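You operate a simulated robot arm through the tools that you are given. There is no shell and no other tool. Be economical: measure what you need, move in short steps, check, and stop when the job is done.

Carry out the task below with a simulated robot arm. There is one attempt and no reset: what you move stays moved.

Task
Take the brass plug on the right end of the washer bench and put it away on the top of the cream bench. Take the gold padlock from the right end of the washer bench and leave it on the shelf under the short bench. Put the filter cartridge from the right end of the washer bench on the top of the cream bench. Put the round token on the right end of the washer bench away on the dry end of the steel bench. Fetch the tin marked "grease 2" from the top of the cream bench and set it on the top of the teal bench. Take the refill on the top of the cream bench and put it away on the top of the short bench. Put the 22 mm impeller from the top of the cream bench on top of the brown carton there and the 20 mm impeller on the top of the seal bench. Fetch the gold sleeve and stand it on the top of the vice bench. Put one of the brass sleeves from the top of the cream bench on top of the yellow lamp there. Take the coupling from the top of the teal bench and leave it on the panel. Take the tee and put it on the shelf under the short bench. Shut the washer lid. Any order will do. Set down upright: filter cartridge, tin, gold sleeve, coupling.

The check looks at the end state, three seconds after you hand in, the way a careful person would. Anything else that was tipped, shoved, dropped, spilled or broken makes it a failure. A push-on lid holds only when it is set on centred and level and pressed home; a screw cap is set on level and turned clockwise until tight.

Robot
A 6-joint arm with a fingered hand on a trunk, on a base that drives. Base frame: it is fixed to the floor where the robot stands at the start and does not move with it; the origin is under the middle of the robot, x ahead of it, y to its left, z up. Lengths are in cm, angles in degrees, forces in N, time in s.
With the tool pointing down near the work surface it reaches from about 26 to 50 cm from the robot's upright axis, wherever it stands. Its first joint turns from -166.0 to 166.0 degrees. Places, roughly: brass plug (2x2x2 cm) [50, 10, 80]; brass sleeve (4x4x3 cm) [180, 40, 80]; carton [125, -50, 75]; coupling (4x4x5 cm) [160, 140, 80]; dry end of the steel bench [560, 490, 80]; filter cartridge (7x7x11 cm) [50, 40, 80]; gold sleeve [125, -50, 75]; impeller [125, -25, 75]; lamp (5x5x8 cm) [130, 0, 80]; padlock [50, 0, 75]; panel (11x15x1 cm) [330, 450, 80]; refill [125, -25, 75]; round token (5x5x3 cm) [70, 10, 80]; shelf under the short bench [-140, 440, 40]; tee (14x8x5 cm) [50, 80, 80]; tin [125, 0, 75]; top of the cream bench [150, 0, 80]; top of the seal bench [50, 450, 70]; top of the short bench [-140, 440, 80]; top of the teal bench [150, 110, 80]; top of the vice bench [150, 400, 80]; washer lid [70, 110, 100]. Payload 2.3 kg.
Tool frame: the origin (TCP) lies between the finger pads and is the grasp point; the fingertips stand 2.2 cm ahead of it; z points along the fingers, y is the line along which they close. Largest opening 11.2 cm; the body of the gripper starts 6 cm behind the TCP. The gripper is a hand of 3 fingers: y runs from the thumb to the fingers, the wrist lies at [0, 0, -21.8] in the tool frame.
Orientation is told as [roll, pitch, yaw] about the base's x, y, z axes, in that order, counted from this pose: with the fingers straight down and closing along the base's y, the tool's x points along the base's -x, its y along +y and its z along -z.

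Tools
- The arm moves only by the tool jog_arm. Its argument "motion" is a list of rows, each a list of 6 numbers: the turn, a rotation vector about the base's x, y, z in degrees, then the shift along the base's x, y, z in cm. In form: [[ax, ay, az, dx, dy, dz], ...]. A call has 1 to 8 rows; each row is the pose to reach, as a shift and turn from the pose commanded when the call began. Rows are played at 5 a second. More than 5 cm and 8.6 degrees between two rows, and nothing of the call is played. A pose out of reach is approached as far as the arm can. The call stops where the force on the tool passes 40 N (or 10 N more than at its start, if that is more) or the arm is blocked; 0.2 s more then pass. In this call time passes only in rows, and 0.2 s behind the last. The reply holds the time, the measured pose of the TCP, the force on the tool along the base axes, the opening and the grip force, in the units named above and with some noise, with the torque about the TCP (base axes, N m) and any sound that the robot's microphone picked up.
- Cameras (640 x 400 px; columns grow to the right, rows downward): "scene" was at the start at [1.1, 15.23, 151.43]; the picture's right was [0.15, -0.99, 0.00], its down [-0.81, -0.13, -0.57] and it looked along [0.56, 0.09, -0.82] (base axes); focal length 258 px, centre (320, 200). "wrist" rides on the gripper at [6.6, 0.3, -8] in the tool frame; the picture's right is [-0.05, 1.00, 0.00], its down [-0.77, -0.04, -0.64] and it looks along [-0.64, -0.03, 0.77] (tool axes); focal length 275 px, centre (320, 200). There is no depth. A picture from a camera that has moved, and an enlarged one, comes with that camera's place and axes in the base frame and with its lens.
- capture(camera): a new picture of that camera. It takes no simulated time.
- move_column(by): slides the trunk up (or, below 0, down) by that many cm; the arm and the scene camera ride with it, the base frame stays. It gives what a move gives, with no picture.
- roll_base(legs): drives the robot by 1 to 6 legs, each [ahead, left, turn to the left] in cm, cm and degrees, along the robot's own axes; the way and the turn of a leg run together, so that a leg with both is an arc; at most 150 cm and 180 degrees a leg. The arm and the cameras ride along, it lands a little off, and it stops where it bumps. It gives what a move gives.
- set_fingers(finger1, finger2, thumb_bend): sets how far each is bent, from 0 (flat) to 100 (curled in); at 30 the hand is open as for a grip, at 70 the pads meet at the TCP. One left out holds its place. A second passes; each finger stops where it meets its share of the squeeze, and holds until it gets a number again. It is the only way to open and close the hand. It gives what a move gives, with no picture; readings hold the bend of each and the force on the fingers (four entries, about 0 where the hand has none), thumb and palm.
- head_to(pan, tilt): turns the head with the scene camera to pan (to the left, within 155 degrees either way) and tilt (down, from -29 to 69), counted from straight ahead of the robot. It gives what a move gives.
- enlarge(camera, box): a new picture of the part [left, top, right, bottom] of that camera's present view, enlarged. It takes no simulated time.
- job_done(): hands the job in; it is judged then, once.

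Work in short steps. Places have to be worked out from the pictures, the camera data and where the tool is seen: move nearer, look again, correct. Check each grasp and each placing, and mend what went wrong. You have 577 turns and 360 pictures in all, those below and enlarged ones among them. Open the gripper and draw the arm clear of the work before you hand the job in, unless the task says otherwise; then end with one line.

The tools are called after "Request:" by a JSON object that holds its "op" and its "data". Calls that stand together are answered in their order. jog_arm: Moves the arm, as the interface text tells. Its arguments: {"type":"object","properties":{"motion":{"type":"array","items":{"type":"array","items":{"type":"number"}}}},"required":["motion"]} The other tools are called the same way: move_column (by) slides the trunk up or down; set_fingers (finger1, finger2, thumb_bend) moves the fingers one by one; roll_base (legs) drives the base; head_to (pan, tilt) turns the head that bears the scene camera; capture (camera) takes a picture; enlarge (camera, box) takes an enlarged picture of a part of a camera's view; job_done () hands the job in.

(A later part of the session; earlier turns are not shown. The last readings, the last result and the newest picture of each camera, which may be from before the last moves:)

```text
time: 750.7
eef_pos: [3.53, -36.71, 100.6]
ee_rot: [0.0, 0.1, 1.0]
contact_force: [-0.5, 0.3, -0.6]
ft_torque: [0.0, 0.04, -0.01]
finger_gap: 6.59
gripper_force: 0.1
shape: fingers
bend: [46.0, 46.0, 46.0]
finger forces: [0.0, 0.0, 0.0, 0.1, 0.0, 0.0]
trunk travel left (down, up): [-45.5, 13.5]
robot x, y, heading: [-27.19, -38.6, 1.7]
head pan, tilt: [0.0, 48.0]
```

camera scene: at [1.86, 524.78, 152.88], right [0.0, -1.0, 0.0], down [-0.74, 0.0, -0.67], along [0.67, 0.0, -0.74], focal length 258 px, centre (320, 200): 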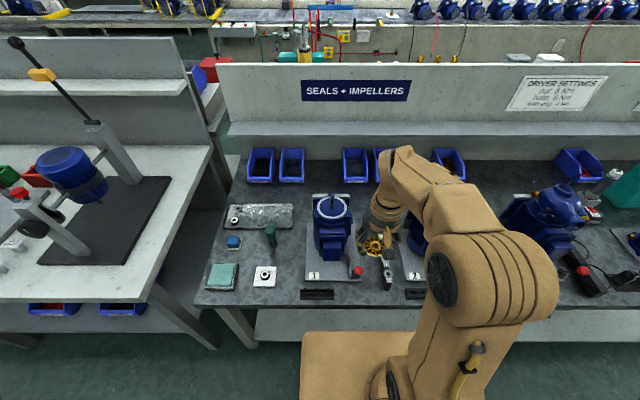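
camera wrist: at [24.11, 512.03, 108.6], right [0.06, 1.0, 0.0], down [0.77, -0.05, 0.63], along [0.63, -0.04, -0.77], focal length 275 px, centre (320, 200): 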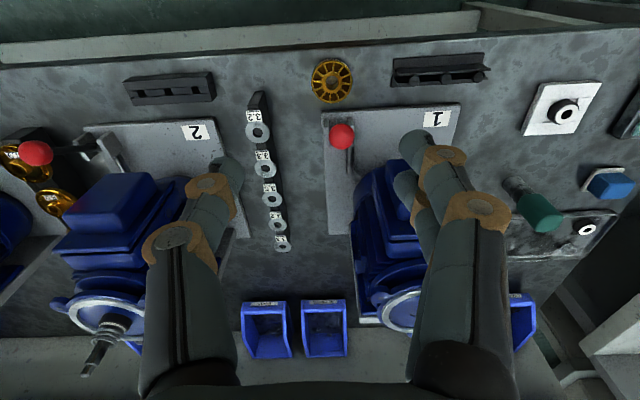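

Request:
{"op": "roll_base", "data": {"legs": [[99.5, 4, -1.7]]}}

Request:
{"op": "jog_arm", "data": {"motion": [[0, 0, 7.5, -0.25, 3.8, 0.5], [0, 0, 15, -1, 7.5, 1], [0, 0, 22.5, -2.2, 11.1, 1.5], [0, 0, 30, -3.9, 14.5, 2], [0, 0, 37.5, -6, 17.65, 2], [0, 0, 45, -8.5, 20.5, 2]]}}

Request:
{"op": "jog_arm", "data": {"motion": [[0, 0, 7.5, -2.85, 2.5, 0], [0, 0, 15, -6, 4.6, 0], [0, 0, 22.5, -9.4, 6.3, 0], [0, 0, 30, -13, 7.5, 0], [0, 0, 37.5, -16.7, 8.25, 0], [0, 0, 45, -20.5, 8.5, 0]]}}

Request:
{"op": "capture", "data": {"camera": "wrist"}}

```text
time: 755.9
eef_pos: [102.64, -33.21, 100.49]
ee_rot: [0.0, 0.1, -1.5]
contact_force: [-0.6, 0.0, -0.2]
ft_torque: [0.02, 0.0, -0.01]
finger_gap: 6.6
gripper_force: 0.0
shape: fingers
bend: [46.0, 46.0, 46.0]
finger forces: [0.0, 0.0, 0.0, 0.0, 0.0, 0.0]
trunk travel left (down, up): [-45.5, 13.5]
robot x, y, heading: [71.87, -33.54, -0.9]
head pan, tilt: [0.0, 48.0]
```

```text
time: 757.2
eef_pos: [93.88, -12.71, 102.53]
ee_rot: [0.0, 0.0, 43.6]
contact_force: [-0.7, -0.1, 0.5]
ft_torque: [0.03, -0.03, -0.04]
finger_gap: 6.63
gripper_force: 0.1
shape: fingers
bend: [46.0, 46.0, 46.0]
finger forces: [0.0, 0.0, 0.0, 0.0, 0.0, 0.0]
trunk travel left (down, up): [-45.5, 13.5]
robot x, y, heading: [72.22, -33.87, -0.6]
head pan, tilt: [0.0, 48.0]
```

```text
time: 758.6
eef_pos: [73.26, -4.15, 102.87]
ee_rot: [0.1, 0.0, 88.6]
contact_force: [-1.1, 1.1, -0.6]
ft_torque: [-0.02, -0.01, 0.01]
finger_gap: 6.61
gripper_force: 0.1
shape: fingers
bend: [46.0, 46.0, 46.0]
finger forces: [0.0, 0.0, 0.0, 0.0, 0.1, 0.0]
trunk travel left (down, up): [-45.5, 13.5]
robot x, y, heading: [71.41, -33.74, -0.7]
head pan, tilt: [0.0, 48.0]
```

```text
128 pictures are left
camera wrist: at [72.93, -10.78, 110.78], right [-1.0, 0.07, 0.0], down [0.05, 0.77, 0.63], along [0.05, 0.63, -0.77], focal length 275 px, centre (320, 200)
```

wrist: 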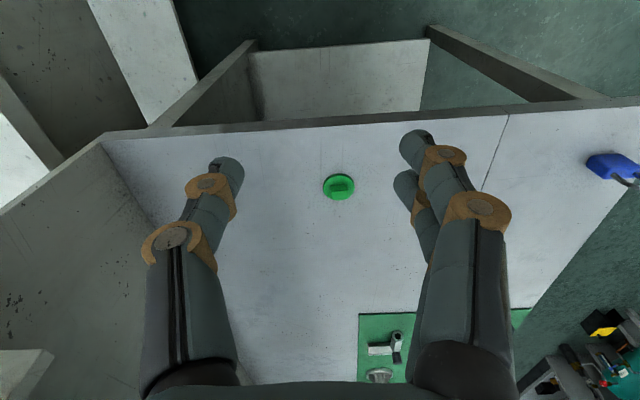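

Token at (72.2, 11). Approach above it.

Request:
{"op": "jog_arm", "data": {"motion": [[0, 0, 0, -0.3, 4, -2.5], [0, 0, 0, -0.6, 8, -5], [0, 0, 0, -0.9, 12, -7.5], [0, 0, 0, -1, 14.8, -10.5]]}}

Request:
{"op": "set_fingers", "data": {"finger1": 54, "finger2": 54, "thumb_bend": 54}}

Request:
{"op": "capture", "data": {"camera": "wrist"}}

```text
time: 759.6
eef_pos: [72.36, 10.11, 91.91]
ee_rot: [0.1, 0.2, 88.4]
contact_force: [0.8, 0.5, 0.2]
ft_torque: [-0.04, -0.02, -0.04]
finger_gap: 6.6
gripper_force: 0.0
shape: fingers
bend: [46.0, 46.0, 46.0]
finger forces: [0.0, 0.1, 0.0, 0.1, 0.0, 0.1]
out of reach, approached as far as the arm can: row 4
trunk travel left (down, up): [-45.5, 13.5]
robot x, y, heading: [71.64, -33.46, -0.7]
head pan, tilt: [0.0, 48.0]
```

```text
time: 760.6
eef_pos: [72.31, 10.11, 91.99]
ee_rot: [0.0, -0.1, 88.3]
contact_force: [-0.2, -0.4, -0.5]
ft_torque: [0.03, 0.0, -0.02]
finger_gap: 4.45
gripper_force: 0.1
shape: fingers
bend: [54.0, 54.0, 54.0]
finger forces: [0.0, 0.1, 0.0, 0.0, 0.1, 0.0]
trunk travel left (down, up): [-45.5, 13.5]
robot x, y, heading: [71.88, -33.56, -0.7]
head pan, tilt: [0.0, 48.0]
```

```text
127 pictures are left
camera wrist: at [71.86, 3.55, 99.99], right [-1.0, 0.07, 0.0], down [0.06, 0.77, 0.64], along [0.05, 0.63, -0.77], focal length 275 px, centre (320, 200)
```

wrist: 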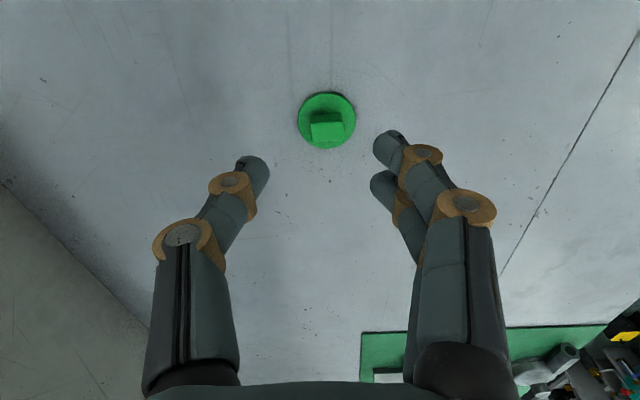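

Nub at (72.1, 11.5). Lower to 84.5.

Request:
{"op": "jog_arm", "data": {"motion": [[0, 0, 0, -0.1, 0.6, -3.5], [0, 0, 0, -0.2, 1.4, -7]]}}

Request:
{"op": "capture", "data": {"camera": "wrist"}}

```text
time: 761.2
eef_pos: [72.16, 10.22, 86.35]
ee_rot: [-0.1, 0.1, 88.5]
contact_force: [-0.1, 0.5, -0.2]
ft_torque: [-0.01, -0.04, -0.03]
finger_gap: 4.41
gripper_force: 0.0
shape: fingers
bend: [54.0, 54.0, 54.0]
finger forces: [0.1, 0.1, 0.1, 0.1, 0.1, 0.1]
out of reach, approached as far as the arm can: row 1, 2
trunk travel left (down, up): [-45.5, 13.5]
robot x, y, heading: [71.86, -33.65, -0.7]
head pan, tilt: [0.0, 48.0]
```

```text
126 pictures are left
camera wrist: at [71.68, 3.65, 94.3], right [-1.0, 0.07, 0.0], down [0.06, 0.77, 0.64], along [0.05, 0.63, -0.77], focal length 275 px, centre (320, 200)
```

wrist: 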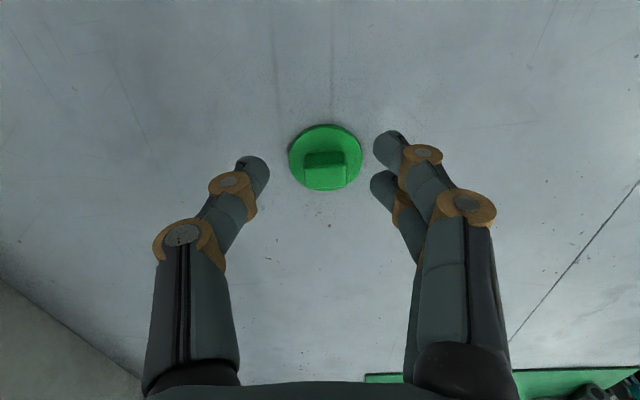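

Reach limit; shift the base left 1.5 cm and realign.

Request:
{"op": "roll_base", "data": {"legs": [[0, 1.5, 0]]}}

Request:
{"op": "capture", "data": {"camera": "wrist"}}

```text
time: 762.0
eef_pos: [72.17, 11.75, 86.35]
ee_rot: [0.0, 0.1, 88.5]
contact_force: [-0.2, 0.6, 0.3]
ft_torque: [-0.01, 0.01, -0.03]
finger_gap: 4.42
gripper_force: 0.0
shape: fingers
bend: [54.0, 54.0, 54.0]
finger forces: [0.0, 0.0, 0.0, 0.0, 0.1, 0.0]
trunk travel left (down, up): [-45.5, 13.5]
robot x, y, heading: [71.98, -31.99, -0.7]
head pan, tilt: [0.0, 48.0]
```

```text
125 pictures are left
camera wrist: at [71.71, 5.25, 94.29], right [-1.0, 0.07, 0.0], down [0.06, 0.77, 0.63], along [0.05, 0.63, -0.77], focal length 275 px, centre (320, 200)
```

wrist: 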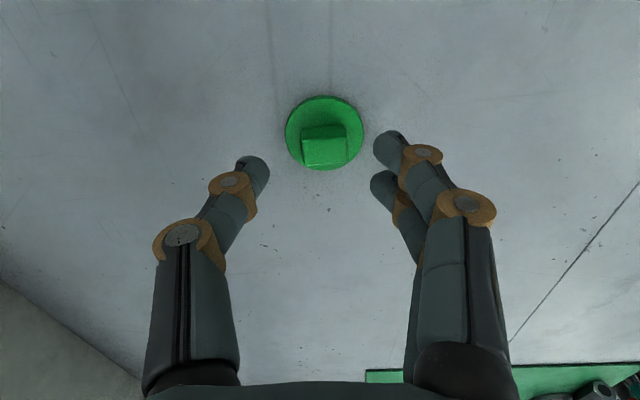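

Aligned. Lower 1.8 and close.

Request:
{"op": "jog_arm", "data": {"motion": [[0, 0, 0, -0.2, 0, -0.9], [0, 0, 0, -0.2, 0, -1.8]]}}

Request:
{"op": "set_fingers", "data": {"finger1": 78, "finger2": 78, "thumb_bend": 78}}

Request:
{"op": "capture", "data": {"camera": "wrist"}}

```text
time: 762.6
eef_pos: [71.79, 11.67, 84.71]
ee_rot: [-0.1, -0.1, 88.5]
contact_force: [-0.1, 0.2, 0.0]
ft_torque: [0.01, -0.02, 0.02]
finger_gap: 4.43
gripper_force: 0.1
shape: fingers
bend: [54.0, 54.0, 54.0]
finger forces: [0.1, 0.0, 0.0, 0.0, 0.1, 0.0]
trunk travel left (down, up): [-45.5, 13.5]
robot x, y, heading: [71.55, -32.05, -0.6]
head pan, tilt: [0.0, 48.0]
```

```text
time: 763.6
eef_pos: [71.82, 11.57, 84.57]
ee_rot: [0.0, 0.0, 88.6]
contact_force: [0.6, -0.2, -0.1]
ft_torque: [-0.02, -0.06, 0.01]
finger_gap: 0.0
gripper_force: 0.2
shape: fingers
bend: [76.0, 76.0, 75.0]
finger forces: [0.1, 0.0, 0.0, 0.0, 0.0, 0.0]
trunk travel left (down, up): [-45.5, 13.5]
robot x, y, heading: [71.61, -32.11, -0.7]
head pan, tilt: [0.0, 48.0]
```

```text
124 pictures are left
camera wrist: at [71.4, 5.05, 92.55], right [-1.0, 0.07, 0.0], down [0.06, 0.77, 0.64], along [0.05, 0.63, -0.77], focal length 275 px, centre (320, 200)
```

wrist: 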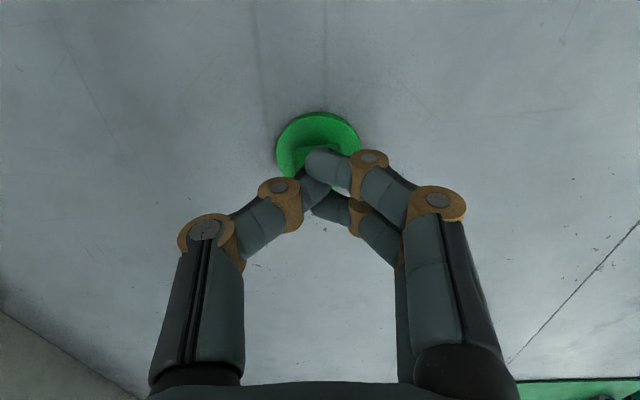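

Closed above the nub — it's lower. Reopen, lower 1.1 and retry.

Request:
{"op": "set_fingers", "data": {"finger1": 54, "finger2": 54, "thumb_bend": 54}}

Request:
{"op": "jog_arm", "data": {"motion": [[0, 0, 0, 0.2, 0, -0.6], [0, 0, 0, 0.2, 0, -1.1]]}}

Request:
{"op": "set_fingers", "data": {"finger1": 66, "finger2": 66, "thumb_bend": 66}}

Request:
{"op": "capture", "data": {"camera": "wrist"}}

```text
time: 764.6
eef_pos: [71.86, 11.56, 84.65]
ee_rot: [0.1, 0.0, 88.5]
contact_force: [0.1, 0.6, 1.2]
ft_torque: [-0.02, 0.0, 0.0]
finger_gap: 4.3
gripper_force: 0.1
shape: fingers
bend: [54.0, 54.0, 54.0]
finger forces: [0.0, 0.0, 0.0, 0.0, 0.0, 0.1]
trunk travel left (down, up): [-45.5, 13.5]
robot x, y, heading: [71.63, -32.33, -0.9]
head pan, tilt: [0.0, 48.0]
```

```text
time: 765.2
eef_pos: [72.03, 11.55, 83.59]
ee_rot: [0.0, 0.1, 88.6]
contact_force: [0.6, 0.4, 0.3]
ft_torque: [0.03, 0.02, 0.0]
finger_gap: 4.31
gripper_force: 0.1
shape: fingers
bend: [54.0, 54.0, 54.0]
finger forces: [0.1, 0.0, 0.0, 0.0, 0.0, 0.0]
trunk travel left (down, up): [-45.5, 13.5]
robot x, y, heading: [71.8, -32.25, -0.6]
head pan, tilt: [0.0, 48.0]
```

```text
time: 766.2
eef_pos: [72.03, 11.47, 83.54]
ee_rot: [0.0, 0.1, 88.6]
contact_force: [0.9, 0.5, -0.4]
ft_torque: [-0.02, 0.0, -0.05]
finger_gap: 1.6
gripper_force: 3.4
shape: fingers
bend: [66.0, 62.0, 64.0]
finger forces: [0.0, 2.9, 0.1, 0.0, 2.8, 0.0]
trunk travel left (down, up): [-45.5, 13.5]
robot x, y, heading: [72.09, -31.92, -0.9]
head pan, tilt: [0.0, 48.0]
```

```text
123 pictures are left
camera wrist: at [71.62, 4.98, 91.45], right [-1.0, 0.07, 0.0], down [0.06, 0.77, 0.64], along [0.05, 0.63, -0.77], focal length 275 px, centre (320, 200)
```

wrist: 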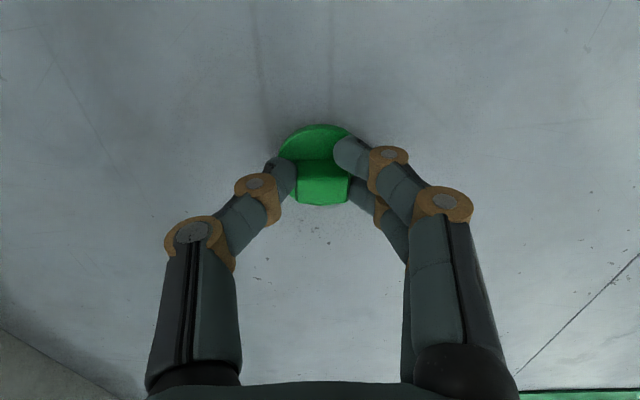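

Grip is one-sided; shift 0.8 toward me and close firmly.

Request:
{"op": "set_fingers", "data": {"finger1": 56, "finger2": 56, "thumb_bend": 56}}

Request:
{"op": "jog_arm", "data": {"motion": [[0, 0, 0, 0, -0.8, 0]]}}

Request:
{"op": "set_fingers", "data": {"finger1": 76, "finger2": 76, "thumb_bend": 76}}

Request:
{"op": "capture", "data": {"camera": "wrist"}}

```text
time: 767.2
eef_pos: [72.13, 11.59, 83.48]
ee_rot: [0.1, 0.1, 88.4]
contact_force: [-0.5, -0.2, 0.2]
ft_torque: [-0.02, 0.04, -0.02]
finger_gap: 3.76
gripper_force: 0.0
shape: fingers
bend: [56.0, 56.0, 56.0]
finger forces: [0.0, 0.0, 0.1, 0.1, 0.1, 0.0]
trunk travel left (down, up): [-45.5, 13.5]
robot x, y, heading: [71.64, -32.15, -0.8]
head pan, tilt: [0.0, 48.0]
```

```text
time: 767.6
eef_pos: [72.09, 10.95, 83.53]
ee_rot: [0.0, 0.0, 88.5]
contact_force: [0.4, 0.9, 0.2]
ft_torque: [-0.02, 0.0, 0.01]
finger_gap: 3.75
gripper_force: 0.1
shape: fingers
bend: [56.0, 56.0, 56.0]
finger forces: [0.0, 0.0, 0.1, 0.0, 0.0, 0.0]
trunk travel left (down, up): [-45.5, 13.5]
robot x, y, heading: [71.76, -32.38, -0.7]
head pan, tilt: [0.0, 48.0]
```

```text
time: 768.6
eef_pos: [72.07, 10.99, 83.51]
ee_rot: [0.0, 0.1, 88.5]
contact_force: [-0.3, -0.4, -0.2]
ft_torque: [0.02, -0.01, -0.01]
finger_gap: 0.01
gripper_force: 0.0
shape: fingers
bend: [75.0, 75.0, 74.0]
finger forces: [0.0, 0.1, 0.0, 0.0, 0.1, 0.0]
trunk travel left (down, up): [-45.5, 13.5]
robot x, y, heading: [71.92, -32.42, -0.7]
head pan, tilt: [0.0, 48.0]
```

```text
122 pictures are left
camera wrist: at [71.61, 4.47, 91.38], right [-1.0, 0.07, 0.0], down [0.06, 0.77, 0.63], along [0.05, 0.63, -0.77], focal length 275 px, centre (320, 200)
```

wrist: 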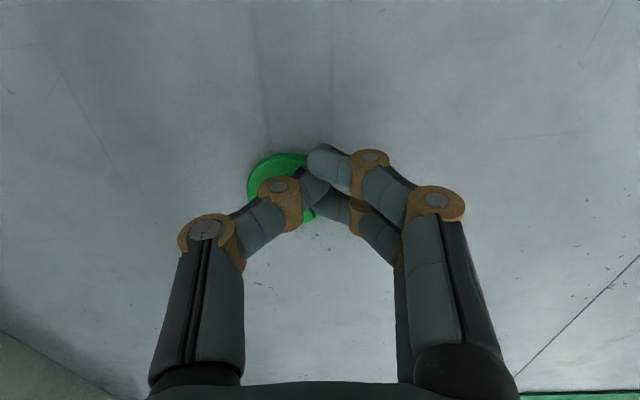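

The token slipped sideways. Raise, reopen and look.

Request:
{"op": "jog_arm", "data": {"motion": [[0, 0, 0, 0, 0, 3]]}}

Request:
{"op": "set_fingers", "data": {"finger1": 46, "finger2": 46, "thumb_bend": 46}}

Request:
{"op": "capture", "data": {"camera": "wrist"}}

```text
time: 769.0
eef_pos: [72.09, 11.04, 86.56]
ee_rot: [0.0, 0.0, 88.5]
contact_force: [-0.1, 0.0, -0.3]
ft_torque: [0.03, 0.0, 0.0]
finger_gap: 0.01
gripper_force: 0.1
shape: fingers
bend: [75.0, 75.0, 74.0]
finger forces: [0.0, 0.0, 0.0, 0.0, 0.0, 0.0]
trunk travel left (down, up): [-45.5, 13.5]
robot x, y, heading: [71.61, -32.36, -0.7]
head pan, tilt: [0.0, 48.0]
```

```text
time: 770.0
eef_pos: [72.06, 11.15, 86.42]
ee_rot: [-0.1, 0.2, 88.5]
contact_force: [-0.8, -0.3, 0.3]
ft_torque: [-0.02, 0.02, 0.01]
finger_gap: 6.64
gripper_force: 0.0
shape: fingers
bend: [46.0, 46.0, 46.0]
finger forces: [0.1, 0.1, 0.0, 0.1, 0.0, 0.0]
trunk travel left (down, up): [-45.5, 13.5]
robot x, y, heading: [71.93, -32.14, -0.7]
head pan, tilt: [0.0, 48.0]
```

```text
121 pictures are left
camera wrist: at [71.65, 4.6, 94.43], right [-1.0, 0.07, 0.0], down [0.06, 0.77, 0.63], along [0.05, 0.63, -0.77], focal length 275 px, centre (320, 200)
```

wrist: 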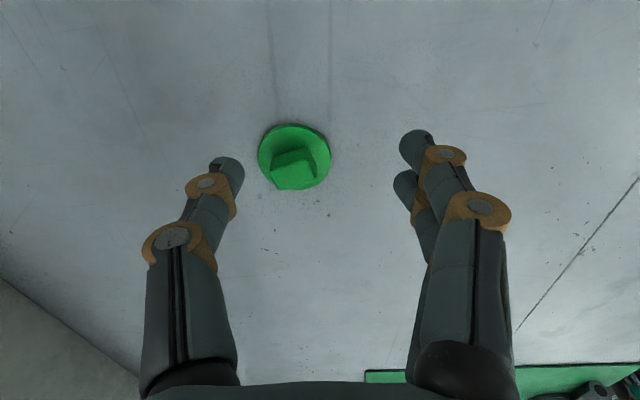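

Token now at about (73.8, 12.6), turned ~15°. Shift the base left 2, rotate the hand 15°, align over it.

Request:
{"op": "roll_base", "data": {"legs": [[0.5, 2.2, 0.5]]}}

Request:
{"op": "jog_arm", "data": {"motion": [[0, 0, 7, 0.6, -0.4, 0], [0, 0, 14, 1.2, -0.7, 0]]}}

Request:
{"op": "capture", "data": {"camera": "wrist"}}

```text
time: 770.8
eef_pos: [72.31, 13.56, 86.51]
ee_rot: [0.0, 0.1, 89.0]
contact_force: [0.6, -0.1, 0.4]
ft_torque: [0.02, 0.01, -0.03]
finger_gap: 6.59
gripper_force: 0.1
shape: fingers
bend: [46.0, 46.0, 46.0]
finger forces: [0.1, 0.0, 0.0, 0.1, 0.1, 0.0]
trunk travel left (down, up): [-45.5, 13.5]
robot x, y, heading: [72.09, -29.71, -0.1]
head pan, tilt: [0.0, 48.0]
```

```text
time: 771.4
eef_pos: [73.38, 12.81, 86.43]
ee_rot: [0.1, 0.0, 103.1]
contact_force: [0.8, -1.0, -0.2]
ft_torque: [-0.01, 0.01, 0.0]
finger_gap: 6.57
gripper_force: 0.0
shape: fingers
bend: [46.0, 46.0, 46.0]
finger forces: [0.0, 0.0, 0.0, 0.1, 0.1, 0.0]
trunk travel left (down, up): [-45.5, 13.5]
robot x, y, heading: [72.47, -29.67, -0.2]
head pan, tilt: [0.0, 48.0]
```

```text
120 pictures are left
camera wrist: at [74.64, 6.23, 94.42], right [-0.98, -0.18, 0.0], down [-0.14, 0.76, 0.63], along [-0.11, 0.62, -0.77], focal length 275 px, centre (320, 200)
```

wrist: 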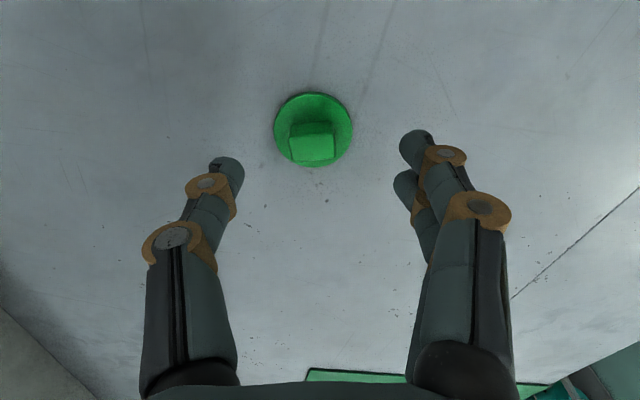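

Nub is square to the fingers now. Lower to z≈83.1 and close moderately.

Request:
{"op": "jog_arm", "data": {"motion": [[0, 0, 0, 0.5, -0.25, -1.6], [0, 0, 0, 0.5, -0.25, -3.2]]}}

Request:
{"op": "set_fingers", "data": {"finger1": 66, "finger2": 66, "thumb_bend": 66}}

Request:
{"op": "capture", "data": {"camera": "wrist"}}

```text
time: 772.0
eef_pos: [73.75, 12.54, 83.32]
ee_rot: [0.1, 0.1, 102.9]
contact_force: [0.3, -0.5, 1.1]
ft_torque: [0.03, -0.04, -0.04]
finger_gap: 6.57
gripper_force: 0.1
shape: fingers
bend: [46.0, 46.0, 46.0]
finger forces: [0.0, 0.0, 0.0, 0.0, 0.1, 0.1]
trunk travel left (down, up): [-45.5, 13.5]
robot x, y, heading: [72.2, -30.15, -0.2]
head pan, tilt: [0.0, 48.0]
```

```text
time: 773.0
eef_pos: [73.84, 12.62, 83.26]
ee_rot: [0.0, 0.1, 103.0]
contact_force: [-1.0, -0.1, -0.4]
ft_torque: [0.02, 0.01, -0.01]
finger_gap: 1.56
gripper_force: 2.6
shape: fingers
bend: [66.0, 62.0, 64.0]
finger forces: [0.0, 2.8, 0.0, 0.1, 2.8, 0.0]
trunk travel left (down, up): [-45.5, 13.5]
robot x, y, heading: [72.45, -29.96, -0.2]
head pan, tilt: [0.0, 48.0]
```

```text
119 pictures are left
camera wrist: at [75.09, 6.11, 91.26], right [-0.98, -0.18, 0.0], down [-0.14, 0.76, 0.63], along [-0.11, 0.62, -0.77], focal length 275 px, centre (320, 200)
```

wrist: 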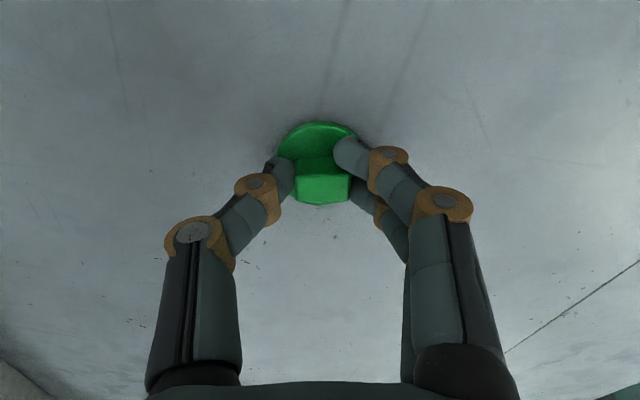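

The near finger passes in front of the nub, so I need +y. Open slightly, shift +0.7 and close firmly.

Request:
{"op": "set_fingers", "data": {"finger1": 54, "finger2": 54, "thumb_bend": 54}}

Request:
{"op": "jog_arm", "data": {"motion": [[0, 0, 0, 0, 0.8, -0.1]]}}

Request:
{"op": "set_fingers", "data": {"finger1": 66, "finger2": 66, "thumb_bend": 66}}

Request:
{"op": "capture", "data": {"camera": "wrist"}}

```text
time: 774.0
eef_pos: [73.78, 12.71, 83.26]
ee_rot: [0.0, 0.2, 103.1]
contact_force: [-0.5, 0.2, -0.9]
ft_torque: [0.05, 0.02, 0.01]
finger_gap: 4.29
gripper_force: 0.1
shape: fingers
bend: [54.0, 54.0, 54.0]
finger forces: [0.1, 0.0, 0.0, 0.2, 0.0, 0.1]
trunk travel left (down, up): [-45.5, 13.5]
robot x, y, heading: [72.2, -29.93, -0.2]
head pan, tilt: [0.0, 48.0]
```

```text
time: 774.4
eef_pos: [74.03, 13.43, 83.23]
ee_rot: [0.0, 0.2, 103.0]
contact_force: [0.2, -0.6, 0.0]
ft_torque: [0.0, -0.03, -0.02]
finger_gap: 4.31
gripper_force: 0.1
shape: fingers
bend: [54.0, 54.0, 54.0]
finger forces: [0.0, 0.0, 0.0, 0.0, 0.0, 0.0]
trunk travel left (down, up): [-45.5, 13.5]
robot x, y, heading: [72.5, -30.08, -0.2]
head pan, tilt: [0.0, 48.0]
```

```text
time: 775.4
eef_pos: [74.01, 13.47, 83.1]
ee_rot: [0.1, 0.1, 103.1]
contact_force: [0.9, 0.5, 0.0]
ft_torque: [0.01, 0.03, 0.0]
finger_gap: 2.03
gripper_force: 2.7
shape: fingers
bend: [62.0, 65.0, 64.0]
finger forces: [2.5, 0.5, 0.0, 0.0, 2.8, 0.1]
trunk travel left (down, up): [-45.5, 13.5]
robot x, y, heading: [72.32, -29.85, -0.1]
head pan, tilt: [0.0, 48.0]
```

```text
118 pictures are left
camera wrist: at [75.22, 6.94, 91.16], right [-0.98, -0.18, 0.0], down [-0.14, 0.76, 0.63], along [-0.11, 0.62, -0.77], focal length 275 px, centre (320, 200)
```

wrist: 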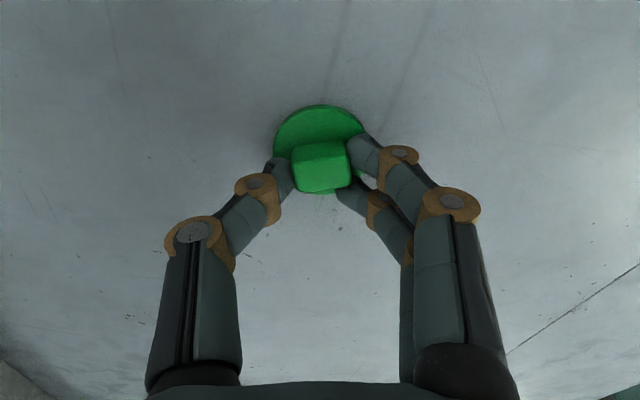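

Both fingers touch. Tighten and lift.

Request:
{"op": "set_fingers", "data": {"finger1": 73, "finger2": 76, "thumb_bend": 74}}

Request:
{"op": "jog_arm", "data": {"motion": [[0, 0, 0, 0, 0, 1.5], [0, 0, 0, 0, -0.5, 5]]}}

Request:
{"op": "capture", "data": {"camera": "wrist"}}

```text
time: 776.4
eef_pos: [74.05, 13.3, 83.29]
ee_rot: [-0.1, 0.1, 103.0]
contact_force: [0.4, 0.7, 0.8]
ft_torque: [-0.04, 0.02, 0.0]
finger_gap: 1.84
gripper_force: 10.6
shape: fingers
bend: [66.0, 75.0, 68.0]
finger forces: [8.6, 2.0, 0.1, 0.1, 10.7, 0.1]
trunk travel left (down, up): [-45.5, 13.5]
robot x, y, heading: [72.25, -30.14, 0.0]
head pan, tilt: [0.0, 48.0]
```

```text
time: 777.0
eef_pos: [74.24, 12.57, 88.1]
ee_rot: [0.0, 0.0, 103.0]
contact_force: [0.7, 0.4, 0.5]
ft_torque: [0.01, -0.01, 0.02]
finger_gap: 1.87
gripper_force: 11.1
shape: fingers
bend: [66.0, 75.0, 68.0]
finger forces: [8.8, 2.0, 0.0, 0.1, 10.3, 0.1]
trunk travel left (down, up): [-45.5, 13.5]
robot x, y, heading: [72.28, -29.67, -0.4]
head pan, tilt: [0.0, 48.0]
```

```text
117 pictures are left
camera wrist: at [75.44, 6.14, 96.06], right [-0.98, -0.18, 0.0], down [-0.14, 0.76, 0.64], along [-0.11, 0.63, -0.77], focal length 275 px, centre (320, 200)
```

wrist: 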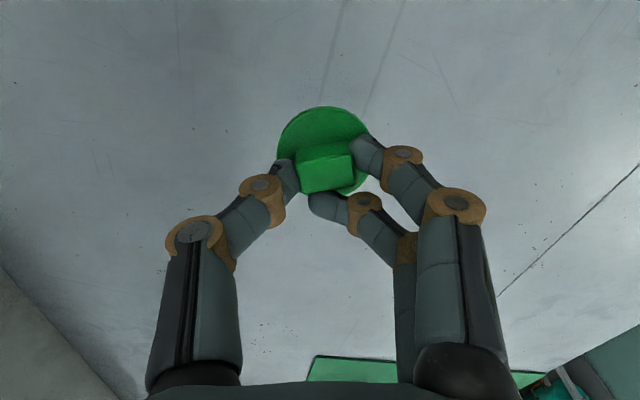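

Token lifted. Pull in, then drive round to the middle aisle.

Request:
{"op": "jog_arm", "data": {"motion": [[0, 0, 0, -0.3, -3.5, 3], [0, 0, 0, -0.6, -7, 6], [0, 0, 0, -0.9, -10.5, 9], [0, 0, 0, -1.2, -14, 12]]}}

Request:
{"op": "roll_base", "data": {"legs": [[0, -78, 0], [150, 0, 0], [8, 0, 0], [0, 0, 90], [150, 0, 0], [120, 0, 0]]}}

Request:
{"op": "capture", "data": {"camera": "wrist"}}

```text
time: 778.0
eef_pos: [72.72, -1.52, 100.12]
ee_rot: [0.1, 0.1, 102.9]
contact_force: [-0.3, -0.5, -0.2]
ft_torque: [0.03, 0.01, 0.0]
finger_gap: 1.84
gripper_force: 10.1
shape: fingers
bend: [66.0, 75.0, 68.0]
finger forces: [8.6, 2.1, 0.0, 0.1, 9.6, 0.0]
trunk travel left (down, up): [-45.5, 13.5]
robot x, y, heading: [72.5, -30.18, -0.3]
head pan, tilt: [0.0, 48.0]
```

```text
time: 806.6
eef_pos: [207.83, 161.94, 100.04]
ee_rot: [0.0, 0.1, -169.3]
contact_force: [0.1, -0.4, -0.4]
ft_torque: [0.01, -0.01, -0.03]
finger_gap: 1.81
gripper_force: 9.9
shape: fingers
bend: [66.0, 75.0, 68.0]
finger forces: [8.4, 1.9, 0.1, 0.1, 9.6, 0.0]
trunk travel left (down, up): [-45.5, 13.5]
robot x, y, heading: [236.25, 160.41, 87.7]
head pan, tilt: [0.0, 48.0]
```

```text
116 pictures are left
camera wrist: at [214.37, 162.87, 108.02], right [0.14, -0.99, 0.0], down [-0.77, -0.11, 0.63], along [-0.63, -0.09, -0.77], focal length 275 px, centre (320, 200)
```

wrist: 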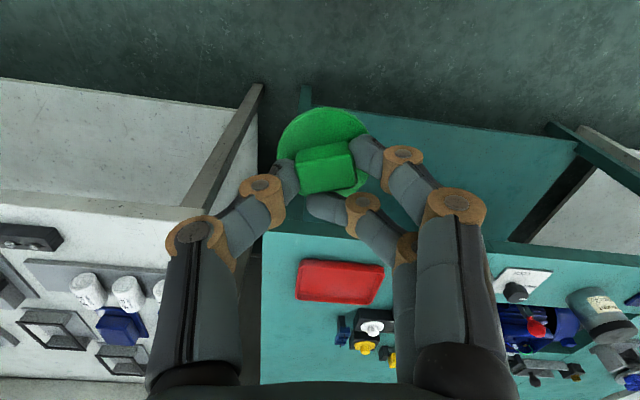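

Continue up the aisle and look ahead for a way around the motor line.

Request:
{"op": "roll_base", "data": {"legs": [[150, 0, 2.3], [130, 0, 0]]}}

Request:
{"op": "head_to", "data": {"pan": -25, "tilt": 15}}

Request:
{"op": "capture", "data": {"camera": "scene"}}

Request:
{"op": "head_to", "data": {"pan": 10, "tilt": 15}}

Request:
{"op": "capture", "data": {"camera": "scene"}}

```text
time: 820.1
eef_pos: [213.94, 438.28, 100.08]
ee_rot: [0.1, 0.1, -166.9]
contact_force: [-0.1, -0.7, -0.4]
ft_torque: [-0.01, 0.02, -0.01]
finger_gap: 1.8
gripper_force: 10.1
shape: fingers
bend: [66.0, 75.0, 68.0]
finger forces: [8.5, 1.9, 0.1, 0.0, 9.6, 0.1]
trunk travel left (down, up): [-45.5, 13.5]
robot x, y, heading: [242.43, 437.82, 89.7]
head pan, tilt: [0.0, 48.0]
```

```text
time: 821.1
eef_pos: [213.98, 438.2, 100.02]
ee_rot: [0.0, 0.1, -166.9]
contact_force: [-1.0, 0.0, -0.3]
ft_torque: [0.02, -0.01, 0.02]
finger_gap: 1.8
gripper_force: 10.5
shape: fingers
bend: [66.0, 75.0, 68.0]
finger forces: [8.5, 1.9, 0.0, 0.1, 9.6, 0.0]
trunk travel left (down, up): [-45.5, 13.5]
robot x, y, heading: [242.28, 437.56, 89.8]
head pan, tilt: [-25.0, 15.0]
```

```text
115 pictures are left
camera scene: at [232.38, 440.39, 157.98], right [0.91, -0.42, 0.0], down [-0.11, -0.24, -0.97], along [0.41, 0.88, -0.26], focal length 258 px, centre (320, 200)
```

scene: 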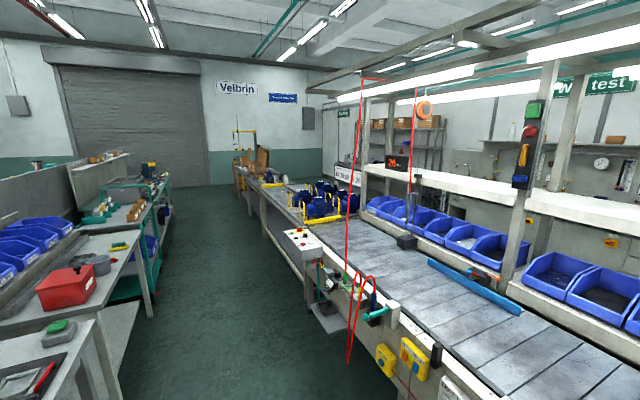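

```text
time: 822.1
eef_pos: [213.92, 438.33, 100.06]
ee_rot: [0.1, 0.1, -167.0]
contact_force: [0.5, 0.1, 0.0]
ft_torque: [0.01, -0.04, 0.01]
finger_gap: 1.85
gripper_force: 10.2
shape: fingers
bend: [66.0, 75.0, 68.0]
finger forces: [8.5, 1.8, 0.0, 0.0, 9.6, 0.0]
trunk travel left (down, up): [-45.5, 13.5]
robot x, y, heading: [242.64, 438.05, 89.7]
head pan, tilt: [10.0, 15.0]
```

```text
114 pictures are left
camera scene: at [226.83, 441.13, 157.98], right [0.99, 0.17, 0.0], down [0.04, -0.25, -0.97], along [-0.17, 0.95, -0.26], focal length 258 px, centre (320, 200)
```

scene: 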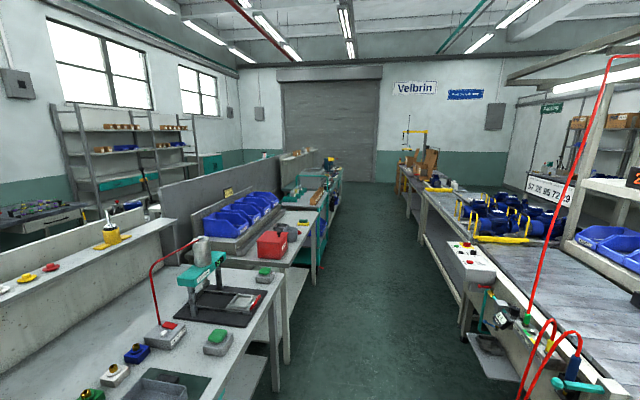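

The line runs far up; there may be an end/passage near the top. Drive up further and look right.

Request:
{"op": "roll_base", "data": {"legs": [[150, 0, 0], [110, 0, 0]]}}

Request:
{"op": "head_to", "data": {"pan": -40, "tilt": 20}}

Request:
{"op": "capture", "data": {"camera": "scene"}}

```text
time: 834.6
eef_pos: [220.42, 697.14, 100.11]
ee_rot: [0.0, 0.1, -170.8]
contact_force: [0.0, -0.6, -0.2]
ft_torque: [0.02, -0.02, 0.03]
finger_gap: 1.85
gripper_force: 10.1
shape: fingers
bend: [66.0, 75.0, 68.0]
finger forces: [8.5, 1.8, 0.0, 0.0, 9.6, 0.1]
trunk travel left (down, up): [-45.5, 13.5]
robot x, y, heading: [248.66, 694.94, 86.0]
head pan, tilt: [10.0, 15.0]
```

```text
time: 835.8
eef_pos: [220.49, 697.14, 100.01]
ee_rot: [0.0, 0.1, -170.7]
contact_force: [0.4, -1.0, -0.4]
ft_torque: [0.02, -0.01, 0.0]
finger_gap: 1.82
gripper_force: 10.2
shape: fingers
bend: [66.0, 75.0, 68.0]
finger forces: [8.4, 1.9, 0.0, 0.1, 9.6, 0.0]
trunk travel left (down, up): [-45.5, 13.5]
robot x, y, heading: [249.24, 694.88, 86.2]
head pan, tilt: [-40.0, 20.0]
```

```text
113 pictures are left
camera scene: at [240.93, 696.54, 157.17], right [0.72, -0.69, 0.0], down [-0.24, -0.25, -0.94], along [0.65, 0.68, -0.34], focal length 258 px, centre (320, 200)
```

scene: 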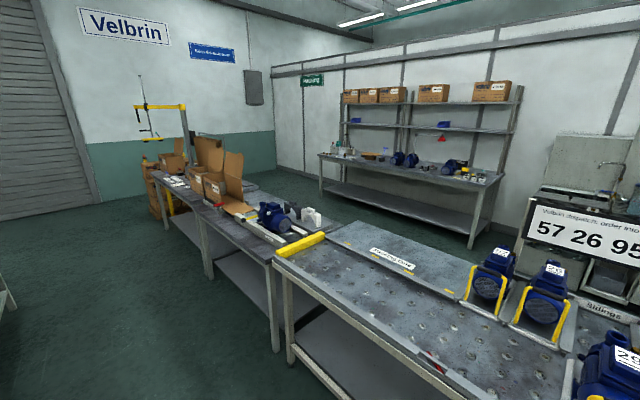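

There's a corridor behind the packing bench. I go up past its end (y≈1070), cross right to x≈450, turn round and come down with the wall benches on my left.

Request:
{"op": "roll_base", "data": {"legs": [[150, 0, 3.8], [150, 0, 0], [70, 0, 0]]}}

Request:
{"op": "head_to", "data": {"pan": -80, "tilt": 20}}

Request:
{"op": "capture", "data": {"camera": "scene"}}

```text
time: 854.1
eef_pos: [224.01, 1075.08, 100.04]
ee_rot: [0.0, 0.1, -167.4]
contact_force: [0.3, 0.3, 0.3]
ft_torque: [0.0, 0.02, -0.02]
finger_gap: 1.84
gripper_force: 10.1
shape: fingers
bend: [66.0, 75.0, 68.0]
finger forces: [8.6, 1.8, 0.0, 0.0, 9.6, 0.1]
trunk travel left (down, up): [-45.5, 13.5]
robot x, y, heading: [253.04, 1074.54, 89.7]
head pan, tilt: [-40.0, 20.0]
```

```text
time: 855.2
eef_pos: [224.0, 1075.07, 100.09]
ee_rot: [0.0, 0.1, -167.2]
contact_force: [-0.5, 0.7, 0.1]
ft_torque: [0.0, 0.01, 0.01]
finger_gap: 1.82
gripper_force: 10.0
shape: fingers
bend: [66.0, 75.0, 68.0]
finger forces: [8.4, 1.7, 0.1, 0.0, 9.6, 0.1]
trunk travel left (down, up): [-45.5, 13.5]
robot x, y, heading: [252.64, 1074.47, 89.4]
head pan, tilt: [-80.0, 20.0]
```

```text
112 pictures are left
camera scene: at [247.62, 1070.18, 157.17], right [0.17, -0.99, 0.0], down [-0.34, -0.06, -0.94], along [0.93, 0.16, -0.34], focal length 258 px, centre (320, 200)
```

scene: 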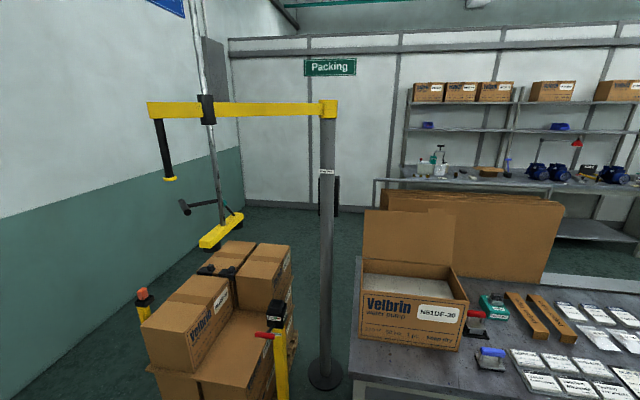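

Boxes and a hoist post stand at the end. Check the floor clearance there.

Request:
{"op": "head_to", "data": {"pan": -65, "tilt": 40}}

Request:
{"op": "capture", "data": {"camera": "scene"}}

```text
time: 856.0
eef_pos: [224.06, 1075.14, 99.97]
ee_rot: [0.0, 0.0, -167.4]
contact_force: [0.3, 0.5, -0.5]
ft_torque: [0.01, -0.01, 0.0]
finger_gap: 1.81
gripper_force: 10.0
shape: fingers
bend: [66.0, 75.0, 68.0]
finger forces: [8.4, 1.8, 0.1, 0.1, 9.7, 0.0]
trunk travel left (down, up): [-45.5, 13.5]
robot x, y, heading: [252.74, 1074.57, 89.4]
head pan, tilt: [-65.0, 40.0]
```

```text
111 pictures are left
camera scene: at [246.18, 1072.15, 154.04], right [0.41, -0.91, 0.0], down [-0.58, -0.27, -0.77], along [0.7, 0.32, -0.64], focal length 258 px, centre (320, 200)
```

scene: 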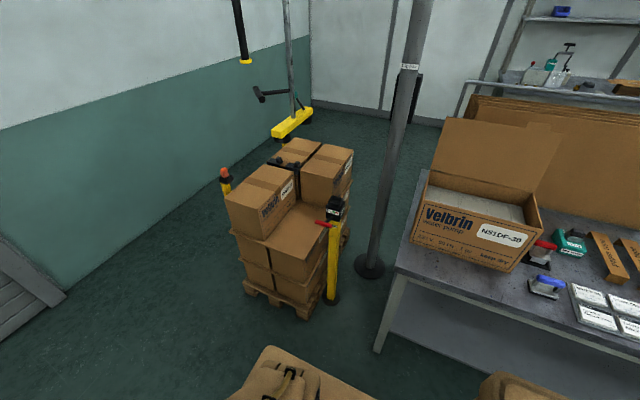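

The gap between the pallet (y≲1190) and the wall (y≈1260) seems ~65 cm. Move up and check again.

Request:
{"op": "roll_base", "data": {"legs": [[120, 5, 0.6]]}}

Request:
{"op": "head_to", "data": {"pan": -85, "tilt": 45}}

Request:
{"op": "capture", "data": {"camera": "scene"}}

```text
time: 862.0
eef_pos: [217.37, 1191.39, 99.98]
ee_rot: [-0.1, 0.1, -164.9]
contact_force: [-0.1, 0.3, -0.5]
ft_torque: [0.02, -0.03, 0.01]
finger_gap: 1.82
gripper_force: 10.1
shape: fingers
bend: [66.0, 75.0, 68.0]
finger forces: [8.4, 1.8, 0.0, 0.0, 9.7, 0.0]
trunk travel left (down, up): [-45.5, 13.5]
robot x, y, heading: [245.78, 1192.15, 92.2]
head pan, tilt: [-65.0, 40.0]
```

```text
time: 862.8
eef_pos: [217.34, 1191.37, 100.0]
ee_rot: [0.0, 0.1, -164.8]
contact_force: [-1.0, 0.6, 0.0]
ft_torque: [0.02, -0.02, 0.02]
finger_gap: 1.82
gripper_force: 9.6
shape: fingers
bend: [66.0, 75.0, 68.0]
finger forces: [8.5, 1.7, 0.0, 0.0, 9.6, 0.0]
trunk travel left (down, up): [-45.5, 13.5]
robot x, y, heading: [245.62, 1192.33, 92.1]
head pan, tilt: [-85.0, 45.0]
```

```text
110 pictures are left
camera scene: at [240.05, 1186.74, 153.3], right [0.12, -0.99, 0.0], down [-0.7, -0.09, -0.71], along [0.7, 0.09, -0.71], focal length 258 px, centre (320, 200)
```

scene: 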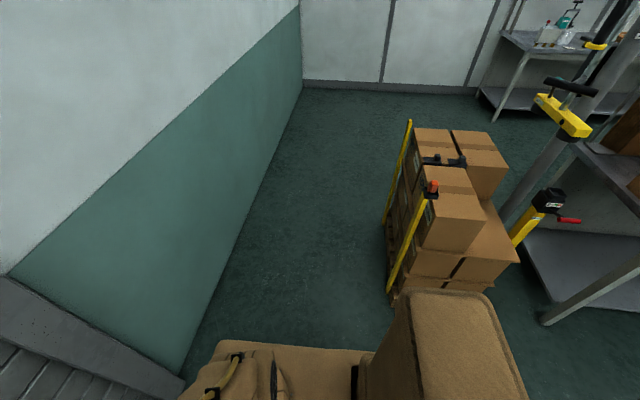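

The gap is ~105 cm (y 1154–1259). Cross sideways at y≈1204 to x≈450.

Request:
{"op": "roll_base", "data": {"legs": [[12, 0, -2.1], [0, -140, 0], [0, -70, 0]]}}

Request:
{"op": "head_to", "data": {"pan": -150, "tilt": 25}}

Request:
{"op": "capture", "data": {"camera": "scene"}}

```text
time: 874.2
eef_pos: [428.6, 1212.21, 99.95]
ee_rot: [0.0, 0.1, -162.0]
contact_force: [-0.8, -0.1, -0.8]
ft_torque: [0.02, -0.01, 0.04]
finger_gap: 1.84
gripper_force: 9.8
shape: fingers
bend: [66.0, 75.0, 68.0]
finger forces: [8.4, 1.8, 0.0, 0.0, 9.6, 0.0]
trunk travel left (down, up): [-45.5, 13.5]
robot x, y, heading: [457.36, 1214.26, 94.6]
head pan, tilt: [-85.0, 45.0]
```

```text
time: 875.5
eef_pos: [428.73, 1212.32, 100.07]
ee_rot: [0.0, 0.1, -162.1]
contact_force: [0.3, -0.1, 0.8]
ft_torque: [0.0, 0.01, 0.03]
finger_gap: 1.85
gripper_force: 9.9
shape: fingers
bend: [66.0, 75.0, 68.0]
finger forces: [8.5, 1.9, 0.0, 0.1, 9.6, 0.0]
trunk travel left (down, up): [-45.5, 13.5]
robot x, y, heading: [457.33, 1214.24, 94.6]
head pan, tilt: [-150.0, 25.0]
```

```text
109 pictures are left
camera scene: at [448.85, 1199.65, 156.36], right [-0.82, -0.57, 0.0], down [-0.24, 0.35, -0.91], along [0.52, -0.74, -0.42], focal length 258 px, centre (320, 200)
```

scene: 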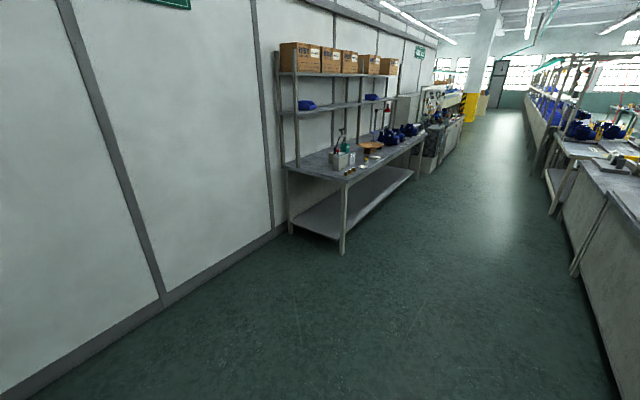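

Clear corridor (x 365–548). Turn around and drive down it.

Request:
{"op": "roll_base", "data": {"legs": [[0, 0, 175.4], [150, 0, 0], [150, 0, 0], [150, 0, 0]]}}

Request:
{"op": "head_to", "data": {"pan": 25, "tilt": 20}}

Request:
{"op": "capture", "data": {"camera": "scene"}}

```text
time: 904.2
eef_pos: [462.95, 759.67, 99.99]
ee_rot: [0.0, 0.1, 10.4]
contact_force: [0.3, 0.8, 0.6]
ft_torque: [-0.01, -0.02, 0.0]
finger_gap: 1.78
gripper_force: 9.7
shape: fingers
bend: [66.0, 75.0, 68.0]
finger forces: [8.3, 1.6, 0.0, 0.0, 9.4, 0.1]
trunk travel left (down, up): [-45.5, 13.5]
robot x, y, heading: [434.62, 761.35, -92.7]
head pan, tilt: [-150.0, 25.0]
```

```text
time: 906.9
eef_pos: [462.98, 759.71, 100.02]
ee_rot: [0.1, 0.1, 10.4]
contact_force: [-0.1, 0.3, -1.6]
ft_torque: [-0.03, 0.0, -0.01]
finger_gap: 1.79
gripper_force: 9.3
shape: fingers
bend: [66.0, 75.0, 68.0]
finger forces: [8.3, 1.6, 0.0, 0.0, 9.4, 0.1]
trunk travel left (down, up): [-45.5, 13.5]
robot x, y, heading: [434.77, 761.74, -92.9]
head pan, tilt: [25.0, 20.0]
```

```text
108 pictures are left
camera scene: at [452.39, 758.22, 157.17], right [-0.93, -0.38, 0.0], down [-0.13, 0.32, -0.94], along [0.35, -0.87, -0.34], focal length 258 px, centre (320, 200)
```

scene: 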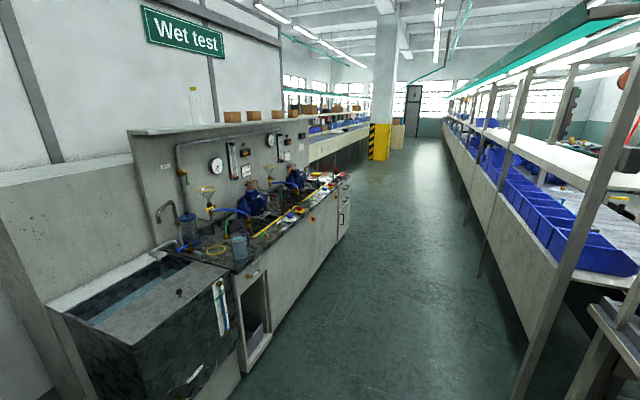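

The steel bench is on my left; its dry end is the far end near y≈490. Drive on.

Request:
{"op": "roll_base", "data": {"legs": [[140, 12, 2.9], [115, 12, 0]]}}

Request:
{"op": "head_to", "data": {"pan": 80, "tilt": 35}}

Request:
{"op": "capture", "data": {"camera": "scene"}}

```text
time: 919.4
eef_pos: [489.36, 506.24, 100.0]
ee_rot: [0.1, 0.1, 14.8]
contact_force: [0.4, -0.7, -0.3]
ft_torque: [0.0, 0.0, -0.01]
finger_gap: 1.8
gripper_force: 9.5
shape: fingers
bend: [66.0, 75.0, 68.0]
finger forces: [8.3, 1.6, 0.0, 0.1, 9.3, 0.1]
trunk travel left (down, up): [-45.5, 13.5]
robot x, y, heading: [460.86, 505.42, -88.4]
head pan, tilt: [25.0, 20.0]
```

```text
time: 920.6
eef_pos: [489.34, 506.19, 100.09]
ee_rot: [-0.1, 0.1, 14.8]
contact_force: [-0.7, -0.2, -0.8]
ft_torque: [0.0, -0.02, -0.01]
finger_gap: 1.8
gripper_force: 9.8
shape: fingers
bend: [66.0, 75.0, 68.0]
finger forces: [8.3, 1.6, 0.0, 0.0, 9.4, 0.0]
trunk travel left (down, up): [-45.5, 13.5]
robot x, y, heading: [460.68, 505.47, -88.4]
head pan, tilt: [80.0, 35.0]
```

```text
107 pictures are left
camera scene: at [483.38, 510.95, 154.78], right [-0.15, -0.99, 0.0], down [-0.57, 0.08, -0.82], along [0.81, -0.12, -0.57], focal length 258 px, centre (320, 200)
```

scene: 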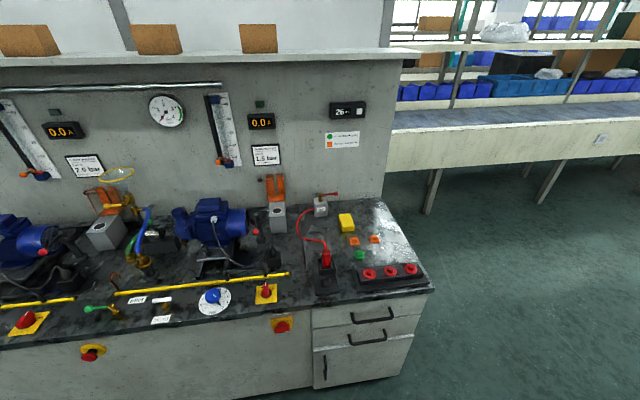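

Request:
{"op": "enlarge", "data": {"camera": "scene", "box": [280, 170, 450, 310]}}

```text
2.86 times, centred on (365, 240) of scene
camera zoom: at [483.38, 510.95, 154.78], right [-0.15, -0.99, 0.0], down [-0.57, 0.08, -0.82], along [0.81, -0.12, -0.57], focal length 737 px, centre (191, 86)
```

zoom: 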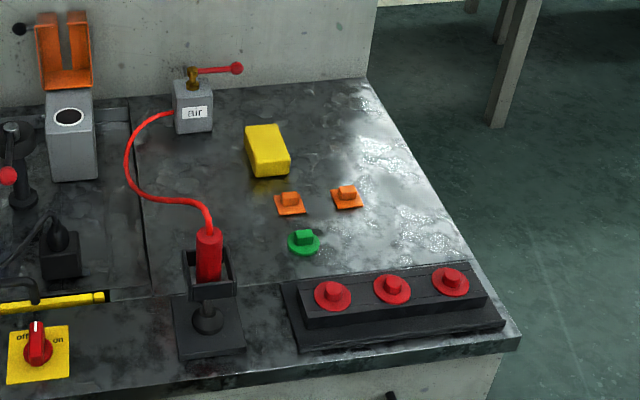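

The dry end's steel sheet has a free spot around (552, 472). I turn to face the bench and swing the arm to the front for better reach.

Request:
{"op": "roll_base", "data": {"legs": [[0, 0, 88.4]]}}

Request:
{"op": "jog_arm", "data": {"motion": [[0, 0, -7.5, 3.7, -0.2, 0.5], [0, 0, -15, 7.4, -1, 1], [0, 0, -22.5, 10.9, -2.2, 1.5], [0, 0, -30, 14.3, -3.8, 2], [0, 0, -37.5, 17.4, -5.9, 2], [0, 0, -45, 20.2, -8.4, 2]]}}

Request:
{"op": "jog_arm", "data": {"motion": [[0, 0, -7.5, 2.5, -2.8, 0], [0, 0, -15, 4.5, -5.9, 0], [0, 0, -22.5, 6.2, -9.3, 0], [0, 0, -30, 7.4, -12.8, 0], [0, 0, -37.5, 8.1, -16.5, 0], [0, 0, -45, 8.4, -20.2, 0]]}}

Request:
{"op": "capture", "data": {"camera": "wrist"}}

```text
time: 924.9
eef_pos: [460.23, 534.36, 100.11]
ee_rot: [0.0, 0.1, 105.2]
contact_force: [0.0, -0.6, 0.6]
ft_torque: [0.02, 0.02, 0.03]
finger_gap: 1.83
gripper_force: 9.0
shape: fingers
bend: [66.0, 75.0, 68.0]
finger forces: [8.2, 1.6, 0.1, 0.0, 9.4, 0.0]
trunk travel left (down, up): [-45.5, 13.5]
robot x, y, heading: [461.1, 505.57, 2.1]
head pan, tilt: [80.0, 35.0]
```

```text
time: 926.3
eef_pos: [480.18, 525.88, 102.31]
ee_rot: [0.0, 0.1, 60.1]
contact_force: [0.2, -0.4, -0.3]
ft_torque: [0.0, -0.01, 0.0]
finger_gap: 1.8
gripper_force: 9.1
shape: fingers
bend: [66.0, 75.0, 68.0]
finger forces: [8.3, 1.4, 0.0, 0.0, 9.0, 0.0]
trunk travel left (down, up): [-45.5, 13.5]
robot x, y, heading: [460.78, 505.97, 1.8]
head pan, tilt: [80.0, 35.0]
```

```text
time: 927.7
eef_pos: [489.27, 505.36, 102.16]
ee_rot: [0.0, 0.1, 15.1]
contact_force: [-0.4, -0.1, -0.7]
ft_torque: [-0.05, 0.0, 0.01]
finger_gap: 1.78
gripper_force: 9.4
shape: fingers
bend: [66.0, 76.0, 68.0]
finger forces: [8.3, 1.3, 0.0, 0.0, 8.9, 0.1]
trunk travel left (down, up): [-45.5, 13.5]
robot x, y, heading: [461.12, 505.81, 1.6]
head pan, tilt: [80.0, 35.0]
```

```text
105 pictures are left
camera wrist: at [482.79, 504.02, 110.16], right [-0.22, 0.98, 0.0], down [0.75, 0.17, 0.63], along [0.62, 0.14, -0.77], focal length 275 px, centre (320, 200)
```

wrist: 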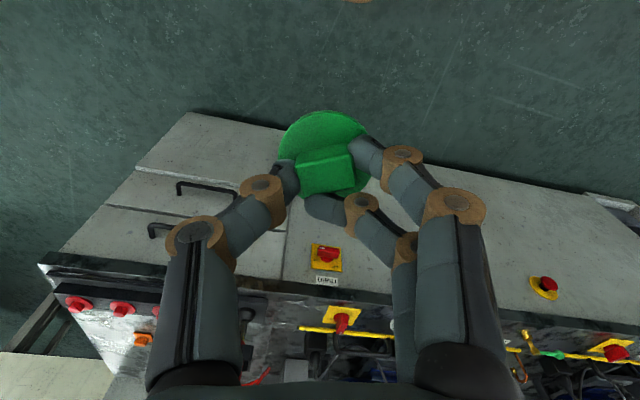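

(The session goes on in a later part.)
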